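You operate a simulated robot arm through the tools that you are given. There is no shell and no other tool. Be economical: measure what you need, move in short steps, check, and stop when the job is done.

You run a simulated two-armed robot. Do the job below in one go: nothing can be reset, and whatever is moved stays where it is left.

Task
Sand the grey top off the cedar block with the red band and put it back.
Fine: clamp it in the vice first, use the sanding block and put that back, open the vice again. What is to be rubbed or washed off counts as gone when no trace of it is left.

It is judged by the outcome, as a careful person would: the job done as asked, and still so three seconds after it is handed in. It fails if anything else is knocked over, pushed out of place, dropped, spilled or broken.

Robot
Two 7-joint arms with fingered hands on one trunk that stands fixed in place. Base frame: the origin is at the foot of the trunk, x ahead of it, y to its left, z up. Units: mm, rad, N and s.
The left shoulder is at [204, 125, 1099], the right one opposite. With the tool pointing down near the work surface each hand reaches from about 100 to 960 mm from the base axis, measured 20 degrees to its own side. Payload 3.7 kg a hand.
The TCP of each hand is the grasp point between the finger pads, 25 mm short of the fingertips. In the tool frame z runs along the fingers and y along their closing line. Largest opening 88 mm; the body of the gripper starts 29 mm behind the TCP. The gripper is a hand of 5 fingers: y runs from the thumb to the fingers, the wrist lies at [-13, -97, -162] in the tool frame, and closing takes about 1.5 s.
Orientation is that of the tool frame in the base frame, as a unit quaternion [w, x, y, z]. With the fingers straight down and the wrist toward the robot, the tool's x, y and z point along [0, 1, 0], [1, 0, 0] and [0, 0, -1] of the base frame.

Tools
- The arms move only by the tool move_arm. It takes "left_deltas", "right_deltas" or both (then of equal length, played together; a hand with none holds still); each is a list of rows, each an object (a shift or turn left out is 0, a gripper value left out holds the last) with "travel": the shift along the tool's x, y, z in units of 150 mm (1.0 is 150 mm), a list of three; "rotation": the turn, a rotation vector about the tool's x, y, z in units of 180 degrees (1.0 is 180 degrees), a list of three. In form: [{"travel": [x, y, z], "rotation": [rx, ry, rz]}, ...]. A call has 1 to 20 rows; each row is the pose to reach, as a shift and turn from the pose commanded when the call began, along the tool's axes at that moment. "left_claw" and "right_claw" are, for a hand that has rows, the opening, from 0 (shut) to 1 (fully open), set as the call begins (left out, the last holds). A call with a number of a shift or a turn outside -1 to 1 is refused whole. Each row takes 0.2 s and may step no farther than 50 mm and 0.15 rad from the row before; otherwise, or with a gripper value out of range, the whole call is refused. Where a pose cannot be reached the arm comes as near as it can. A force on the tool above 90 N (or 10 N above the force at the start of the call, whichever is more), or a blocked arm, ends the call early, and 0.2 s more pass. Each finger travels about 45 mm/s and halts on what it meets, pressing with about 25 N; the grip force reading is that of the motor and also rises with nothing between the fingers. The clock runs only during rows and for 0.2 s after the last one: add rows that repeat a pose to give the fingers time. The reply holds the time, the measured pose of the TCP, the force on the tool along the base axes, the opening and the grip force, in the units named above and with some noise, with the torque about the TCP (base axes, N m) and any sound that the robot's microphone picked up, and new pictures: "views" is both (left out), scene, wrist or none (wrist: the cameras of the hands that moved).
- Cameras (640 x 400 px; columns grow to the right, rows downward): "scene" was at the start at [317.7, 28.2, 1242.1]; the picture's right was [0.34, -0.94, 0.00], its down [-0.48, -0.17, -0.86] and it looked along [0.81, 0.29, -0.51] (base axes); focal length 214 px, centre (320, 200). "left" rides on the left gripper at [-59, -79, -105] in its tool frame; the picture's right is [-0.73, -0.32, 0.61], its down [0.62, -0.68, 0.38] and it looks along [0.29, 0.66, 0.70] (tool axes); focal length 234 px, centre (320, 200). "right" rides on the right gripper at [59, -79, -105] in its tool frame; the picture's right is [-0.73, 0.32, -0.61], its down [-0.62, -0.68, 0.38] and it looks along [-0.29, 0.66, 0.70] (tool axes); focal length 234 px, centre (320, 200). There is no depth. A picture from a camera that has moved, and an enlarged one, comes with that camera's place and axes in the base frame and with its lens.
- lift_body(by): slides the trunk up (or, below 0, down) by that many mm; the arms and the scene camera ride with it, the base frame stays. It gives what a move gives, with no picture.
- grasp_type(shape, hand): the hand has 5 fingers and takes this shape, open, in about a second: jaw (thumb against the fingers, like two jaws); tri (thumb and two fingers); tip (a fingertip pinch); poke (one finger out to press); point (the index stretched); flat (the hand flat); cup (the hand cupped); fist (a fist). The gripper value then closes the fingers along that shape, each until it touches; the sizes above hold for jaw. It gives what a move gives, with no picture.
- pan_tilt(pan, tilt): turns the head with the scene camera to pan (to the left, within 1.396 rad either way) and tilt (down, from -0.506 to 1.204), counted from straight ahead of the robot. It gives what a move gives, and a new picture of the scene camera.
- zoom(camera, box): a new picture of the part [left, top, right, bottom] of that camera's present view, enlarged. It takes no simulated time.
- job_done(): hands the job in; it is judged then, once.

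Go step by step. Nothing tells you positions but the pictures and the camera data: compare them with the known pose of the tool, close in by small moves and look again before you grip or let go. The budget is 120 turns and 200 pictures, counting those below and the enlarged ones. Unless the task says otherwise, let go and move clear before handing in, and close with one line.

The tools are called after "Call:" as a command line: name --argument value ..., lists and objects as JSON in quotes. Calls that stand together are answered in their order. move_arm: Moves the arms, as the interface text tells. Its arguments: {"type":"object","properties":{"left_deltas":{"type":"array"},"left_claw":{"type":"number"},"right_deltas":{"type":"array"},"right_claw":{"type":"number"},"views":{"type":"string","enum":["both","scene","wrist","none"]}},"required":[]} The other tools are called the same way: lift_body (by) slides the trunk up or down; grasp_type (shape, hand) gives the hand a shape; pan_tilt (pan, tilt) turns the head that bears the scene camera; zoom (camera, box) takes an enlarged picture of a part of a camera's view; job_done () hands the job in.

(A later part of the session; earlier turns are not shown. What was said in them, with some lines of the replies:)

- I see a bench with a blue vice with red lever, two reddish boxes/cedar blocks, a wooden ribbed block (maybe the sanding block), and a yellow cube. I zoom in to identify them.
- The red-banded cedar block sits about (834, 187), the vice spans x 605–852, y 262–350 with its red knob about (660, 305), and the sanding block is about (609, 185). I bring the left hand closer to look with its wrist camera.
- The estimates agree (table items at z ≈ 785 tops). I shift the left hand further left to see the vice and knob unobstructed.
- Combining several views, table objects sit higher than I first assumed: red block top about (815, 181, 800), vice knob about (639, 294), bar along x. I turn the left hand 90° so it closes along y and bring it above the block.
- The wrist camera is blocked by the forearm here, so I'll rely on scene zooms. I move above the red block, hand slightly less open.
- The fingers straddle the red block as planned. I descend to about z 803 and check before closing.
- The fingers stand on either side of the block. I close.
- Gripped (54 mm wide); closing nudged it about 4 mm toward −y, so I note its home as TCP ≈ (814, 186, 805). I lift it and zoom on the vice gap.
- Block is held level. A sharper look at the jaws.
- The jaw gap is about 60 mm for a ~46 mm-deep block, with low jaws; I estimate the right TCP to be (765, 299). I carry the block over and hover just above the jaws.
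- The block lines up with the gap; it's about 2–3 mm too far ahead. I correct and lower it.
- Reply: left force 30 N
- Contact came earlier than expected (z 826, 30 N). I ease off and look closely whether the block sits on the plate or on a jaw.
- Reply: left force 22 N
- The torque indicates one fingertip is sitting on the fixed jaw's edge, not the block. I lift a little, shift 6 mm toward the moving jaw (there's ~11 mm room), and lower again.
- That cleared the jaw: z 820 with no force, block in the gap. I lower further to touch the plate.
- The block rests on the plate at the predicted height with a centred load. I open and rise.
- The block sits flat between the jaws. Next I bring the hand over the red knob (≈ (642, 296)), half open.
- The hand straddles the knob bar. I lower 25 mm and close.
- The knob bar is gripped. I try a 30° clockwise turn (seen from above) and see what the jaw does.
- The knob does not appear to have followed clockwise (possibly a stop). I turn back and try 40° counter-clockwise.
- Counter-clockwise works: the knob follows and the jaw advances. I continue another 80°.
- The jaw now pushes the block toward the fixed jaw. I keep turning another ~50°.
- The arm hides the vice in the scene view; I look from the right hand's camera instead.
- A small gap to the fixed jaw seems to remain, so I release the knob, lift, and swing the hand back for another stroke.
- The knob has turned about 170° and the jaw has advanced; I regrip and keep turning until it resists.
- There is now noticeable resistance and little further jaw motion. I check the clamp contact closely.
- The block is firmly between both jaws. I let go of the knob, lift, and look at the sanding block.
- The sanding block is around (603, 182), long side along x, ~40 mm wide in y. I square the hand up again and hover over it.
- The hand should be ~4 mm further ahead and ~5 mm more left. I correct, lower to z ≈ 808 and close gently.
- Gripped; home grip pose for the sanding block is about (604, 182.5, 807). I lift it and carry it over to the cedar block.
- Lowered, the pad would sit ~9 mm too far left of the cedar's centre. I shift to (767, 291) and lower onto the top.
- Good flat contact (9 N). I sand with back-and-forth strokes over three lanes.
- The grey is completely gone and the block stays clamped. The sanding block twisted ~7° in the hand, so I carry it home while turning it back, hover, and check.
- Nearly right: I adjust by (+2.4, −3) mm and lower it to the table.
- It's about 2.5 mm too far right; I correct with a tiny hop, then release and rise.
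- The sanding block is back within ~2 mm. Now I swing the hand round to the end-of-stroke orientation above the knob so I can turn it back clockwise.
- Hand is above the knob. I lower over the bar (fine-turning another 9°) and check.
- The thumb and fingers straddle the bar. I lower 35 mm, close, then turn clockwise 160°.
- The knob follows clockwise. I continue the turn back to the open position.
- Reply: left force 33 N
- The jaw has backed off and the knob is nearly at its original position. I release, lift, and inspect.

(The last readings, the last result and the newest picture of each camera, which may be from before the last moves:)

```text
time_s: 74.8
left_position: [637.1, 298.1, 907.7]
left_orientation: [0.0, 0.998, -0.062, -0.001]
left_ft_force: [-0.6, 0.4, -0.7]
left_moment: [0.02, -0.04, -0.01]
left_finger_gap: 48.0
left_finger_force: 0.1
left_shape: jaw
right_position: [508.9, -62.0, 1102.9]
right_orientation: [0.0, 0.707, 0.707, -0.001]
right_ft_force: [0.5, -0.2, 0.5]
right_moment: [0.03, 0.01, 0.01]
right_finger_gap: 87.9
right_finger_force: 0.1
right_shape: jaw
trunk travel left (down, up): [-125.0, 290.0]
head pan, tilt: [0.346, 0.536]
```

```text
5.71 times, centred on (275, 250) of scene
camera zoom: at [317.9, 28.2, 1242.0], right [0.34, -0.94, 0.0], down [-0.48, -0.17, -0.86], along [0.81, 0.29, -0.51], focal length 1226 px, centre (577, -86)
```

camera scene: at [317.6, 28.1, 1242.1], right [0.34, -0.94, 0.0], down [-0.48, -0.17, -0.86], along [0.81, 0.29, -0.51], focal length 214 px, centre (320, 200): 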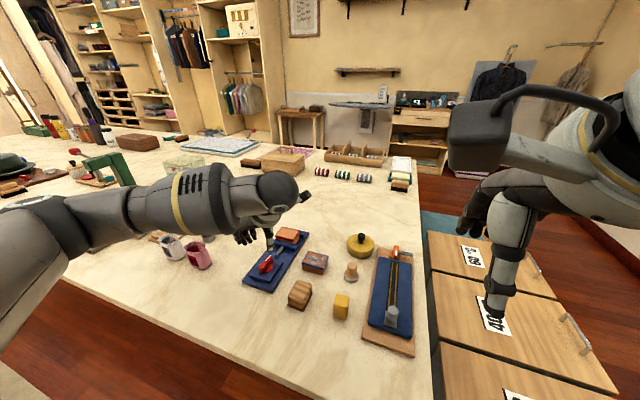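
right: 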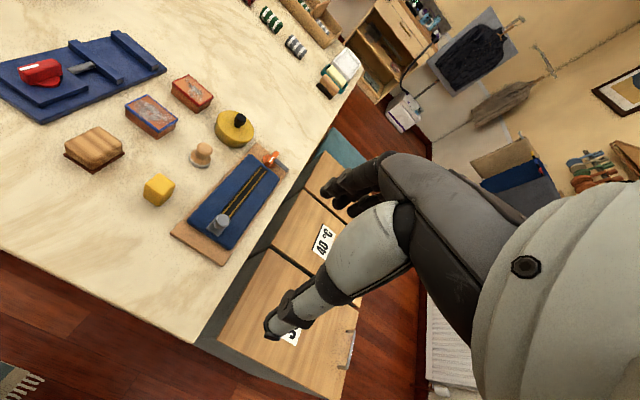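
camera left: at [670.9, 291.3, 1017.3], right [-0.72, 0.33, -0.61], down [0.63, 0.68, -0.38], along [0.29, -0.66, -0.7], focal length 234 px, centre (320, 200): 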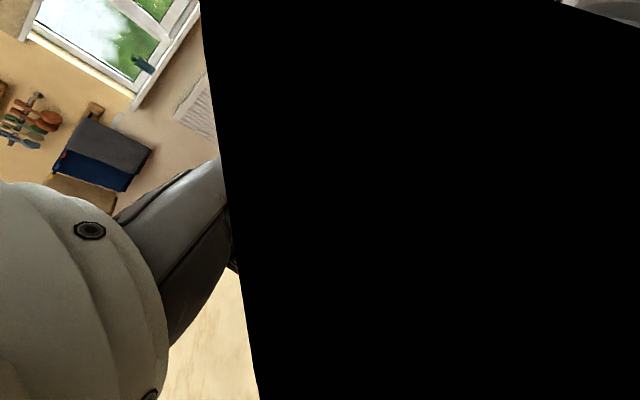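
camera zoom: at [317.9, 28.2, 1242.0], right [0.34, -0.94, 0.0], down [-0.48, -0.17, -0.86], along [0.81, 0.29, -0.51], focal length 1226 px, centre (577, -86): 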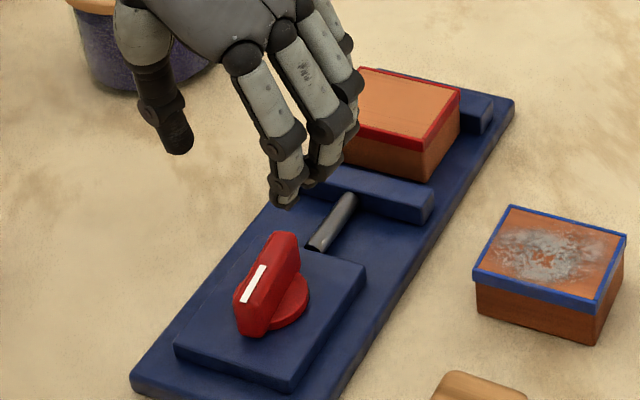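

The jaw is essentially at its starting place; the knob looks ~7° short of its start, so I give it one more nudge to the stop.

Call:
move_arm --left_deltas '[{"travel": [0, 0, 0.2], "rotation": [0, 0, -0.045]}, {"travel": [0, 0, 0.4], "rotation": [0, 0, -0.09]}, {"travel": [0, 0, 0.51], "rotation": [0, 0, -0.09]}, {"travel": [0, 0, 0.51], "rotation": [0, 0, -0.09]}]' --views "none"

Call:
move_arm --left_deltas '[{"travel": [0, 0, 0]}, {"travel": [0, 0, 0]}, {"travel": [0, 0, 0]}, {"travel": [0, 0, 0]}, {"travel": [0, 0, 0]}, {"travel": [0, 0, 0]}, {"rotation": [0, 0, 0.04]}, {"rotation": [0, 0, 0.08]}, {"rotation": [0, 0, 0.12]}, {"rotation": [0, 0, 0.16]}, {"rotation": [0, 0, 0.16]}]' --left_claw 0 --views "none"

Call:
move_arm --left_deltas '[{"travel": [0, 0, 0]}, {"travel": [0, 0, 0]}, {"travel": [0, 0, 0]}, {"travel": [0, 0, 0]}, {"travel": [0, 0, -0.15]}, {"travel": [0, 0, -0.35]}, {"travel": [0, 0, -0.5]}, {"travel": [0, 0, -0.5]}]' --left_claw 0.55 --views "none"

Call:
zoom --camera "scene" --box '[235, 215, 315, 285]'

```text
time_s: 75.8
left_position: [636.4, 296.9, 831.6]
left_orientation: [0.0, 0.997, 0.08, -0.001]
left_ft_force: [-0.3, -0.6, 0.5]
left_moment: [-0.02, 0.02, 0.03]
left_finger_gap: 48.1
left_finger_force: 0.0
left_shape: jaw
right_position: [508.6, -62.5, 1104.0]
right_orientation: [0.0, 0.707, 0.707, 0.0]
right_ft_force: [0.6, -0.6, 0.1]
right_moment: [-0.02, 0.02, 0.01]
right_finger_gap: 87.5
right_finger_force: 0.1
right_shape: jaw
trunk travel left (down, up): [-125.0, 290.0]
head pan, tilt: [0.346, 0.536]
```

```text
time_s: 78.2
left_position: [637.9, 296.9, 829.7]
left_orientation: [0.0, 0.985, -0.17, 0.001]
left_ft_force: [12.6, -1.0, 0.6]
left_moment: [-0.05, -0.24, 0.1]
left_finger_gap: 8.0
left_finger_force: 24.8
left_shape: jaw
right_position: [509.9, -62.9, 1101.8]
right_orientation: [-0.001, 0.707, 0.707, 0.0]
right_ft_force: [0.4, -1.0, -0.3]
right_moment: [0.01, -0.05, -0.04]
right_finger_gap: 87.9
right_finger_force: 0.0
right_shape: jaw
trunk travel left (down, up): [-125.0, 290.0]
head pan, tilt: [0.346, 0.536]
```

```text
time_s: 80.0
left_position: [636.4, 298.2, 905.0]
left_orientation: [0.0, 0.985, -0.171, -0.001]
left_ft_force: [-0.8, 0.8, 0.1]
left_moment: [-0.01, 0.01, -0.03]
left_finger_gap: 48.2
left_finger_force: 0.0
left_shape: jaw
right_position: [508.3, -62.5, 1102.1]
right_orientation: [0.0, 0.707, 0.707, 0.0]
right_ft_force: [0.4, 0.4, -0.2]
right_moment: [0.01, 0.02, -0.01]
right_finger_gap: 87.7
right_finger_force: 0.0
right_shape: jaw
trunk travel left (down, up): [-125.0, 290.0]
head pan, tilt: [0.346, 0.536]
```

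```text
5.71 times, centred on (275, 250) of scene
camera zoom: at [317.9, 28.2, 1242.0], right [0.34, -0.94, 0.0], down [-0.48, -0.17, -0.86], along [0.81, 0.29, -0.51], focal length 1226 px, centre (577, -86)
```

zoom: 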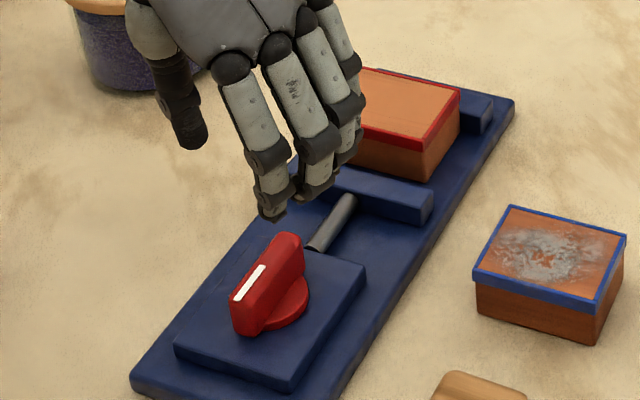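

The vice is back at its fully open position. Next I go above the cedar block (gripping off-centre at x ≈ 759 so the outer finger clears the fixed jaw).

Call:
move_arm --left_deltas '[{"travel": [0.19, -0.07, 0], "rotation": [0, 0, -0.036]}, {"travel": [0.39, -0.14, 0], "rotation": [0, 0, -0.073]}, {"travel": [0.58, -0.207, 0], "rotation": [0, 0, -0.109]}, {"travel": [0.77, -0.275, 0], "rotation": [0, 0, -0.109]}, {"travel": [0.77, -0.275, 0.2], "rotation": [0, 0, -0.109]}, {"travel": [0.77, -0.275, 0.36], "rotation": [0, 0, -0.109]}, {"travel": [0.77, -0.275, 0.36], "rotation": [0, 0, -0.109]}]' --left_claw 0.95 --views "none"

Call:
zoom --camera "scene" --box '[260, 200, 330, 260]'

```text
time_s: 81.6
left_position: [760.0, 296.5, 850.5]
left_orientation: [-0.001, 1.0, 0.0, 0.001]
left_ft_force: [0.2, -1.1, -0.3]
left_moment: [0.01, -0.02, 0.02]
left_finger_gap: 83.4
left_finger_force: 0.1
left_shape: jaw
right_position: [507.2, -62.2, 1103.5]
right_orientation: [0.0, 0.708, 0.706, 0.0]
right_ft_force: [-0.1, -0.3, -1.3]
right_moment: [0.03, 0.0, 0.0]
right_finger_gap: 87.3
right_finger_force: 0.0
right_shape: jaw
trunk travel left (down, up): [-125.0, 290.0]
head pan, tilt: [0.346, 0.536]
```

```text
6.67 times, centred on (295, 230) of scene
camera zoom: at [317.5, 28.1, 1242.2], right [0.34, -0.94, 0.0], down [-0.48, -0.17, -0.86], along [0.81, 0.29, -0.51], focal length 1430 px, centre (487, 0)
```

zoom: 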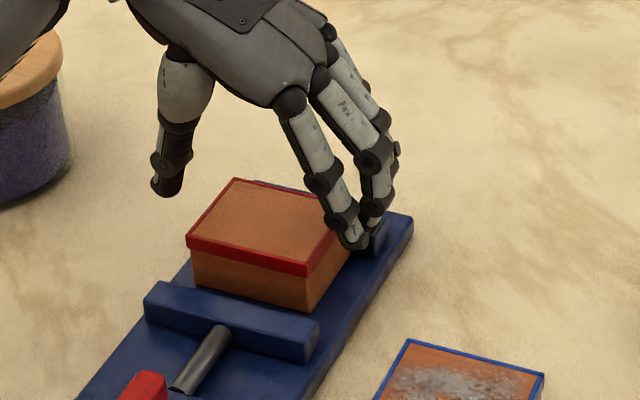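

Call:
move_arm --left_deltas '[{"travel": [-0.01, 0, 0.08]}, {"travel": [-0.01, 0, 0.15]}, {"travel": [-0.01, 0, 0.195]}, {"travel": [-0.01, 0, 0.195]}]' --views "none"

Call:
zoom --camera "scene" --box '[270, 210, 320, 255]'

```text
time_s: 82.6
left_position: [758.0, 296.7, 821.3]
left_orientation: [0.001, 1.0, -0.001, 0.0]
left_ft_force: [0.6, -0.4, 0.2]
left_moment: [0.01, 0.02, -0.02]
left_finger_gap: 83.2
left_finger_force: 0.1
left_shape: jaw
right_position: [508.8, -62.2, 1102.4]
right_orientation: [0.0, 0.708, 0.707, 0.0]
right_ft_force: [0.5, 0.4, -0.3]
right_moment: [0.0, -0.01, 0.0]
right_finger_gap: 87.8
right_finger_force: 0.0
right_shape: jaw
trunk travel left (down, up): [-125.0, 290.0]
head pan, tilt: [0.346, 0.536]
```

```text
8.89 times, centred on (295, 232) of scene
camera zoom: at [317.6, 28.2, 1242.1], right [0.34, -0.94, 0.0], down [-0.48, -0.17, -0.86], along [0.81, 0.29, -0.51], focal length 1906 px, centre (542, -89)
```

zoom: 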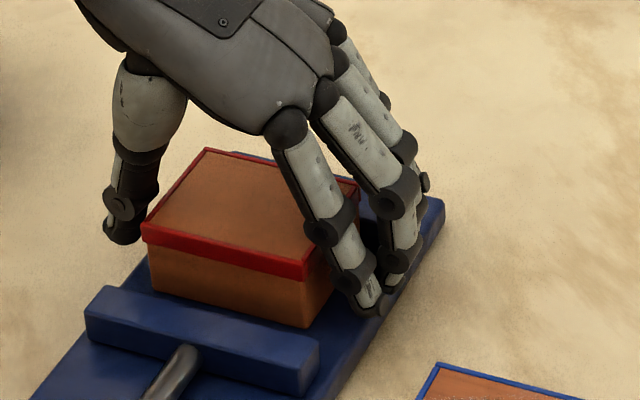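

No contact; the fingers flank the block. I close.

Call:
move_arm --left_deltas '[{"travel": [0, 0, 0]}, {"travel": [0, 0, 0]}, {"travel": [0, 0, 0]}, {"travel": [0, 0, 0]}, {"travel": [0, 0, 0]}, {"travel": [0, 0, 0]}, {"travel": [0, 0, 0]}]' --left_claw 0 --views "none"

Call:
zoom --camera "scene" --box '[270, 210, 320, 255]'

```text
time_s: 84.2
left_position: [758.0, 297.3, 821.3]
left_orientation: [0.0, 1.0, 0.0, 0.0]
left_ft_force: [-1.2, -0.1, 0.5]
left_moment: [-0.01, 0.01, -0.02]
left_finger_gap: 54.4
left_finger_force: 25.1
left_shape: jaw
right_position: [508.3, -61.0, 1102.3]
right_orientation: [0.001, 0.707, 0.707, 0.0]
right_ft_force: [0.5, 0.0, 0.1]
right_moment: [0.03, -0.02, 0.0]
right_finger_gap: 87.9
right_finger_force: 0.1
right_shape: jaw
trunk travel left (down, up): [-125.0, 290.0]
head pan, tilt: [0.346, 0.536]
```

```text
8.89 times, centred on (295, 232) of scene
camera zoom: at [317.6, 28.2, 1242.1], right [0.34, -0.94, 0.0], down [-0.48, -0.17, -0.86], along [0.81, 0.29, -0.51], focal length 1906 px, centre (542, -89)
```

zoom: 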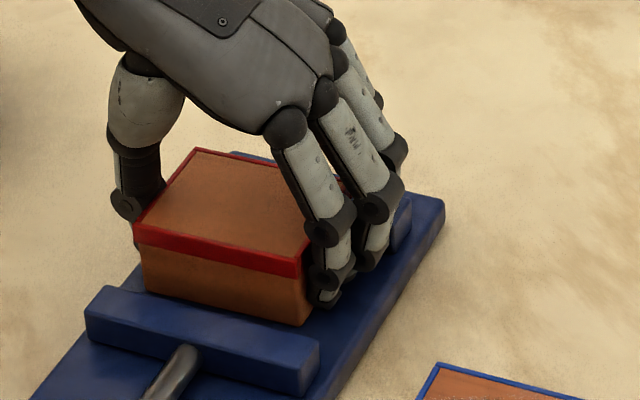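

Gripped. I lift and carry it back over its home spot, stopping ~17 mm above the table.

Call:
move_arm --left_deltas '[{"travel": [0, 0, -0.1]}, {"travel": [0, 0, -0.3]}, {"travel": [0, 0, -0.5]}, {"travel": [0.1, 0.25, -0.5]}, {"travel": [0.2, 0.5, -0.5]}, {"travel": [0.3, 0.74, -0.5]}, {"travel": [0.3, 0.74, -0.25]}, {"travel": [0.3, 0.74, 0.04]}, {"travel": [0.3, 0.74, 0.04]}]' --views "none"

Call:
zoom --camera "scene" --box '[280, 200, 370, 260]'

```text
time_s: 86.2
left_position: [803.7, 186.7, 816.6]
left_orientation: [-0.001, 1.0, 0.0, 0.0]
left_ft_force: [0.3, -0.2, 0.1]
left_moment: [-0.01, -0.01, -0.01]
left_finger_gap: 54.3
left_finger_force: 25.1
left_shape: jaw
right_position: [509.0, -62.8, 1103.4]
right_orientation: [0.001, 0.708, 0.707, 0.0]
right_ft_force: [-0.8, 0.2, 0.4]
right_moment: [-0.01, -0.03, -0.01]
right_finger_gap: 88.0
right_finger_force: 0.0
right_shape: jaw
trunk travel left (down, up): [-125.0, 290.0]
head pan, tilt: [0.346, 0.536]
```

```text
6.67 times, centred on (325, 230) of scene
camera zoom: at [317.3, 28.0, 1242.3], right [0.34, -0.94, 0.0], down [-0.48, -0.17, -0.86], along [0.81, 0.29, -0.51], focal length 1430 px, centre (287, 0)
```

zoom: 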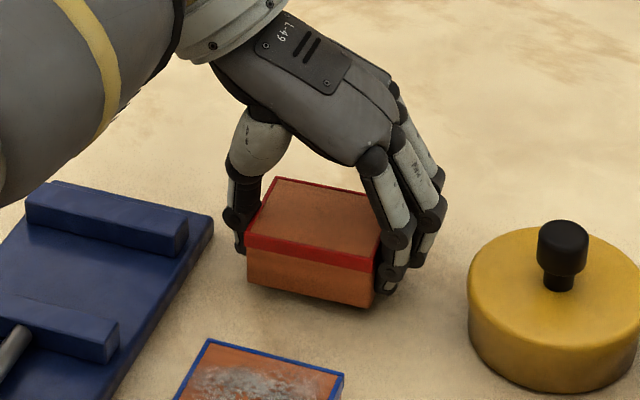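

It needs ~6 mm toward −y and perhaps 2° of clockwise turn. I apply that and compare again.

Call:
move_arm --left_deltas '[{"travel": [-0.005, 0.042, 0], "rotation": [0, 0, 0.011]}, {"travel": [-0.005, 0.042, 0.025], "rotation": [0, 0, 0.011]}, {"travel": [-0.005, 0.042, 0.025], "rotation": [0, 0, 0.011]}]' --views "none"

Call:
zoom --camera "scene" --box '[280, 200, 370, 260]'

```text
time_s: 87.0
left_position: [802.1, 181.0, 812.7]
left_orientation: [0.0, 1.0, -0.018, 0.0]
left_ft_force: [0.1, 0.0, -0.4]
left_moment: [-0.03, 0.0, -0.02]
left_finger_gap: 54.7
left_finger_force: 25.4
left_shape: jaw
right_position: [508.1, -62.7, 1102.6]
right_orientation: [0.0, 0.707, 0.707, 0.0]
right_ft_force: [0.5, -0.4, 0.1]
right_moment: [-0.01, 0.03, 0.02]
right_finger_gap: 87.5
right_finger_force: 0.1
right_shape: jaw
trunk travel left (down, up): [-125.0, 290.0]
head pan, tilt: [0.346, 0.536]
```

```text
6.67 times, centred on (325, 230) of scene
camera zoom: at [317.6, 28.2, 1242.1], right [0.34, -0.94, 0.0], down [-0.48, -0.17, -0.86], along [0.81, 0.29, -0.51], focal length 1430 px, centre (287, 0)
```

zoom: 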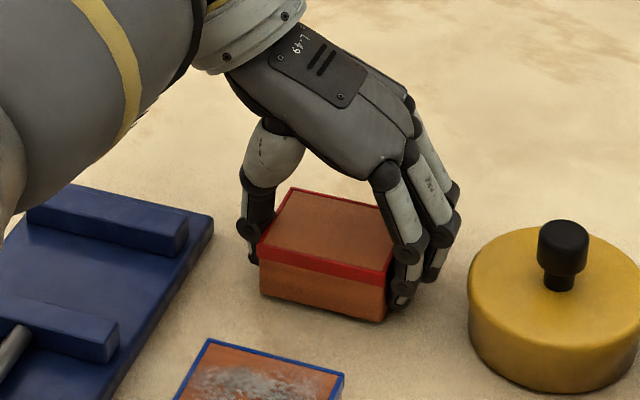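

Now it lines up with the original spot. I lower to contact, then release and rise.

Call:
move_arm --left_deltas '[{"travel": [0, 0, 0.01]}, {"travel": [0, 0, 0.02]}, {"travel": [0, 0, 0.027]}, {"travel": [0, 0, 0.027]}]' --views "none"

Call:
zoom --camera "scene" --box '[280, 200, 370, 260]'

```text
time_s: 88.0
left_position: [802.2, 179.4, 808.6]
left_orientation: [0.0, 1.0, -0.017, 0.001]
left_ft_force: [0.0, 1.0, 3.1]
left_moment: [0.09, -0.03, 0.03]
left_finger_gap: 54.4
left_finger_force: 25.0
left_shape: jaw
right_position: [506.9, -61.5, 1103.9]
right_orientation: [0.0, 0.707, 0.707, 0.0]
right_ft_force: [0.2, 0.1, 0.0]
right_moment: [-0.04, 0.01, 0.0]
right_finger_gap: 87.7
right_finger_force: 0.1
right_shape: jaw
trunk travel left (down, up): [-125.0, 290.0]
head pan, tilt: [0.346, 0.536]
```

```text
6.67 times, centred on (325, 230) of scene
camera zoom: at [317.3, 28.2, 1242.3], right [0.34, -0.94, 0.0], down [-0.48, -0.17, -0.86], along [0.81, 0.29, -0.51], focal length 1430 px, centre (287, 0)
```

zoom: 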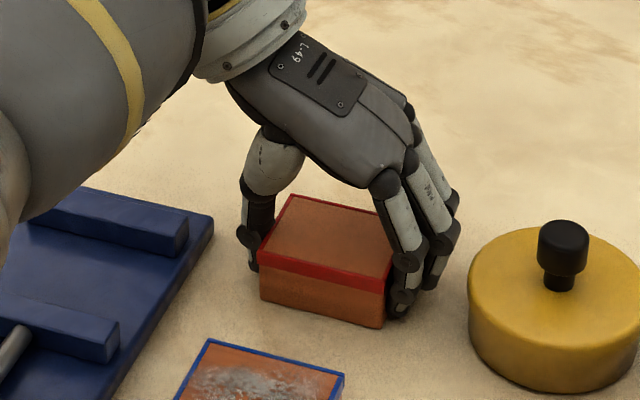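

Call:
move_arm --left_deltas '[{"travel": [0, 0, 0]}, {"travel": [0, 0, 0]}, {"travel": [0, 0, 0]}, {"travel": [0, 0, 0]}, {"travel": [0, 0, -0.1]}, {"travel": [0, 0, -0.35]}, {"travel": [0, 0, -0.65]}, {"travel": [0, 0, -0.95]}, {"travel": [0, 0, -0.95]}]' --left_claw 0.8 --views "none"

Call:
move_arm --left_deltas '[{"travel": [-0.25, -0.2, 0]}, {"travel": [-0.5, -0.4, 0]}, {"travel": [-0.75, -0.6, 0]}, {"travel": [-1.0, -0.8, -0.1]}, {"travel": [-1.0, -1.0, -0.2]}]' --views "none"

Call:
zoom --camera "scene" --box '[280, 200, 370, 260]'

Call:
zoom --camera "scene" --box '[230, 210, 430, 335]'

```text
time_s: 90.0
left_position: [802.9, 178.9, 950.8]
left_orientation: [0.0, 1.0, -0.017, -0.001]
left_ft_force: [0.3, 0.5, 0.3]
left_moment: [-0.02, 0.04, 0.01]
left_finger_gap: 70.1
left_finger_force: 0.0
left_shape: jaw
right_position: [509.0, -62.4, 1102.0]
right_orientation: [-0.001, 0.707, 0.707, -0.001]
right_ft_force: [-0.1, -0.3, -0.1]
right_moment: [0.0, -0.02, 0.01]
right_finger_gap: 88.0
right_finger_force: 0.1
right_shape: jaw
trunk travel left (down, up): [-125.0, 290.0]
head pan, tilt: [0.346, 0.536]
```

```text
refused: row 4 steps farther than a row can; nothing moved
```

```text
6.67 times, centred on (325, 230) of scene
camera zoom: at [318.4, 28.2, 1241.7], right [0.34, -0.94, 0.0], down [-0.48, -0.17, -0.86], along [0.81, 0.29, -0.51], focal length 1430 px, centre (287, 0)
```

zoom: 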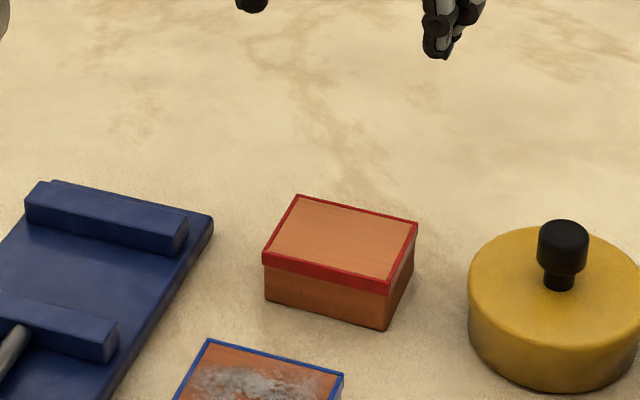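

```text
3.20 times, centred on (330, 272) of scene
camera zoom: at [318.4, 28.2, 1241.7], right [0.34, -0.94, 0.0], down [-0.48, -0.17, -0.86], along [0.81, 0.29, -0.51], focal length 686 px, centre (288, -32)
```

zoom: 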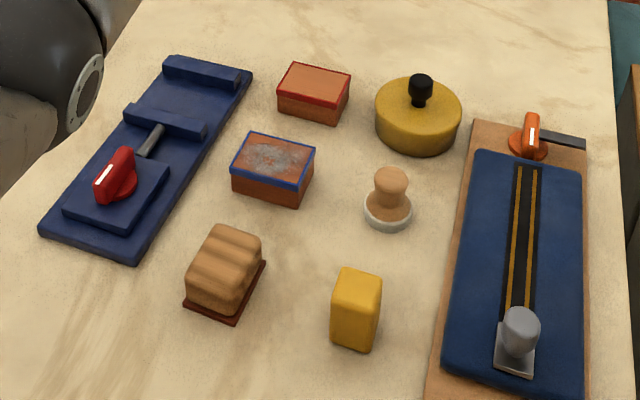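

Everything matches the starting layout within ~2 mm. There's a pale patch on the block's right face; I check whether it's just light.

Call:
zoom --camera "scene" --box '[312, 225, 344, 251]'

Call:
zoom --camera "right" --box '[160, 60, 230, 120]'

```text
15.38 times, centred on (328, 238) of scene
camera zoom: at [318.4, 28.2, 1241.7], right [0.34, -0.94, 0.0], down [-0.48, -0.17, -0.86], along [0.81, 0.29, -0.51], focal length 3300 px, centre (197, -385)
```

zoom: 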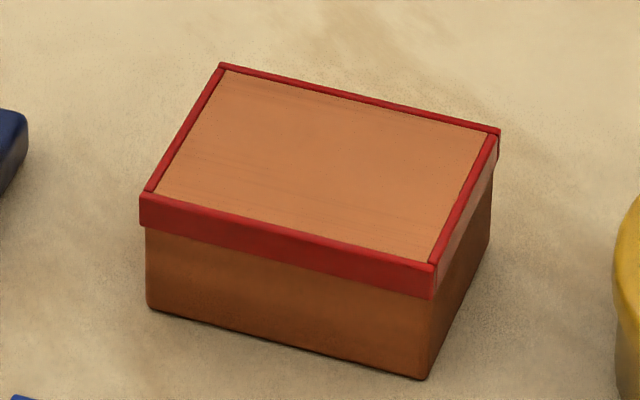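

```text
6.67 times, centred on (195, 90) of right
camera zoom: at [429.6, -3.5, 1207.6], right [0.32, -0.73, 0.61], down [-0.68, -0.62, -0.38], along [0.66, -0.29, -0.7], focal length 1561 px, centre (1153, 933)
```

zoom: 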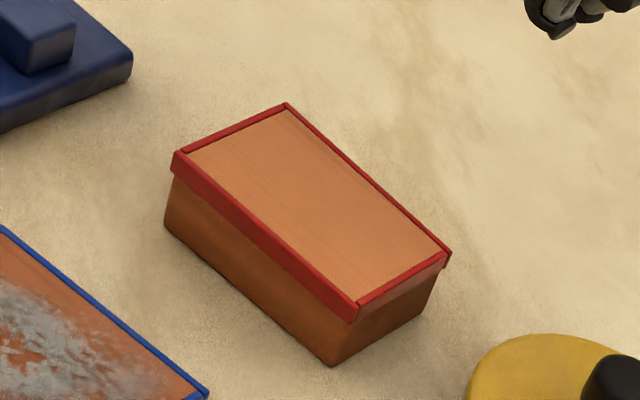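

The top is clean with no grey trace, and the pale patch is only a glint. The hand is open and well clear, so I hand it in.

Call:
job_done

```text
The job is handed in.
```

I clamped the red-banded cedar block in the vice and sanded its top until no grey showed in close-up views. The block and the sanding block are back within about 2–3 mm of where they started, and the vice is open again.
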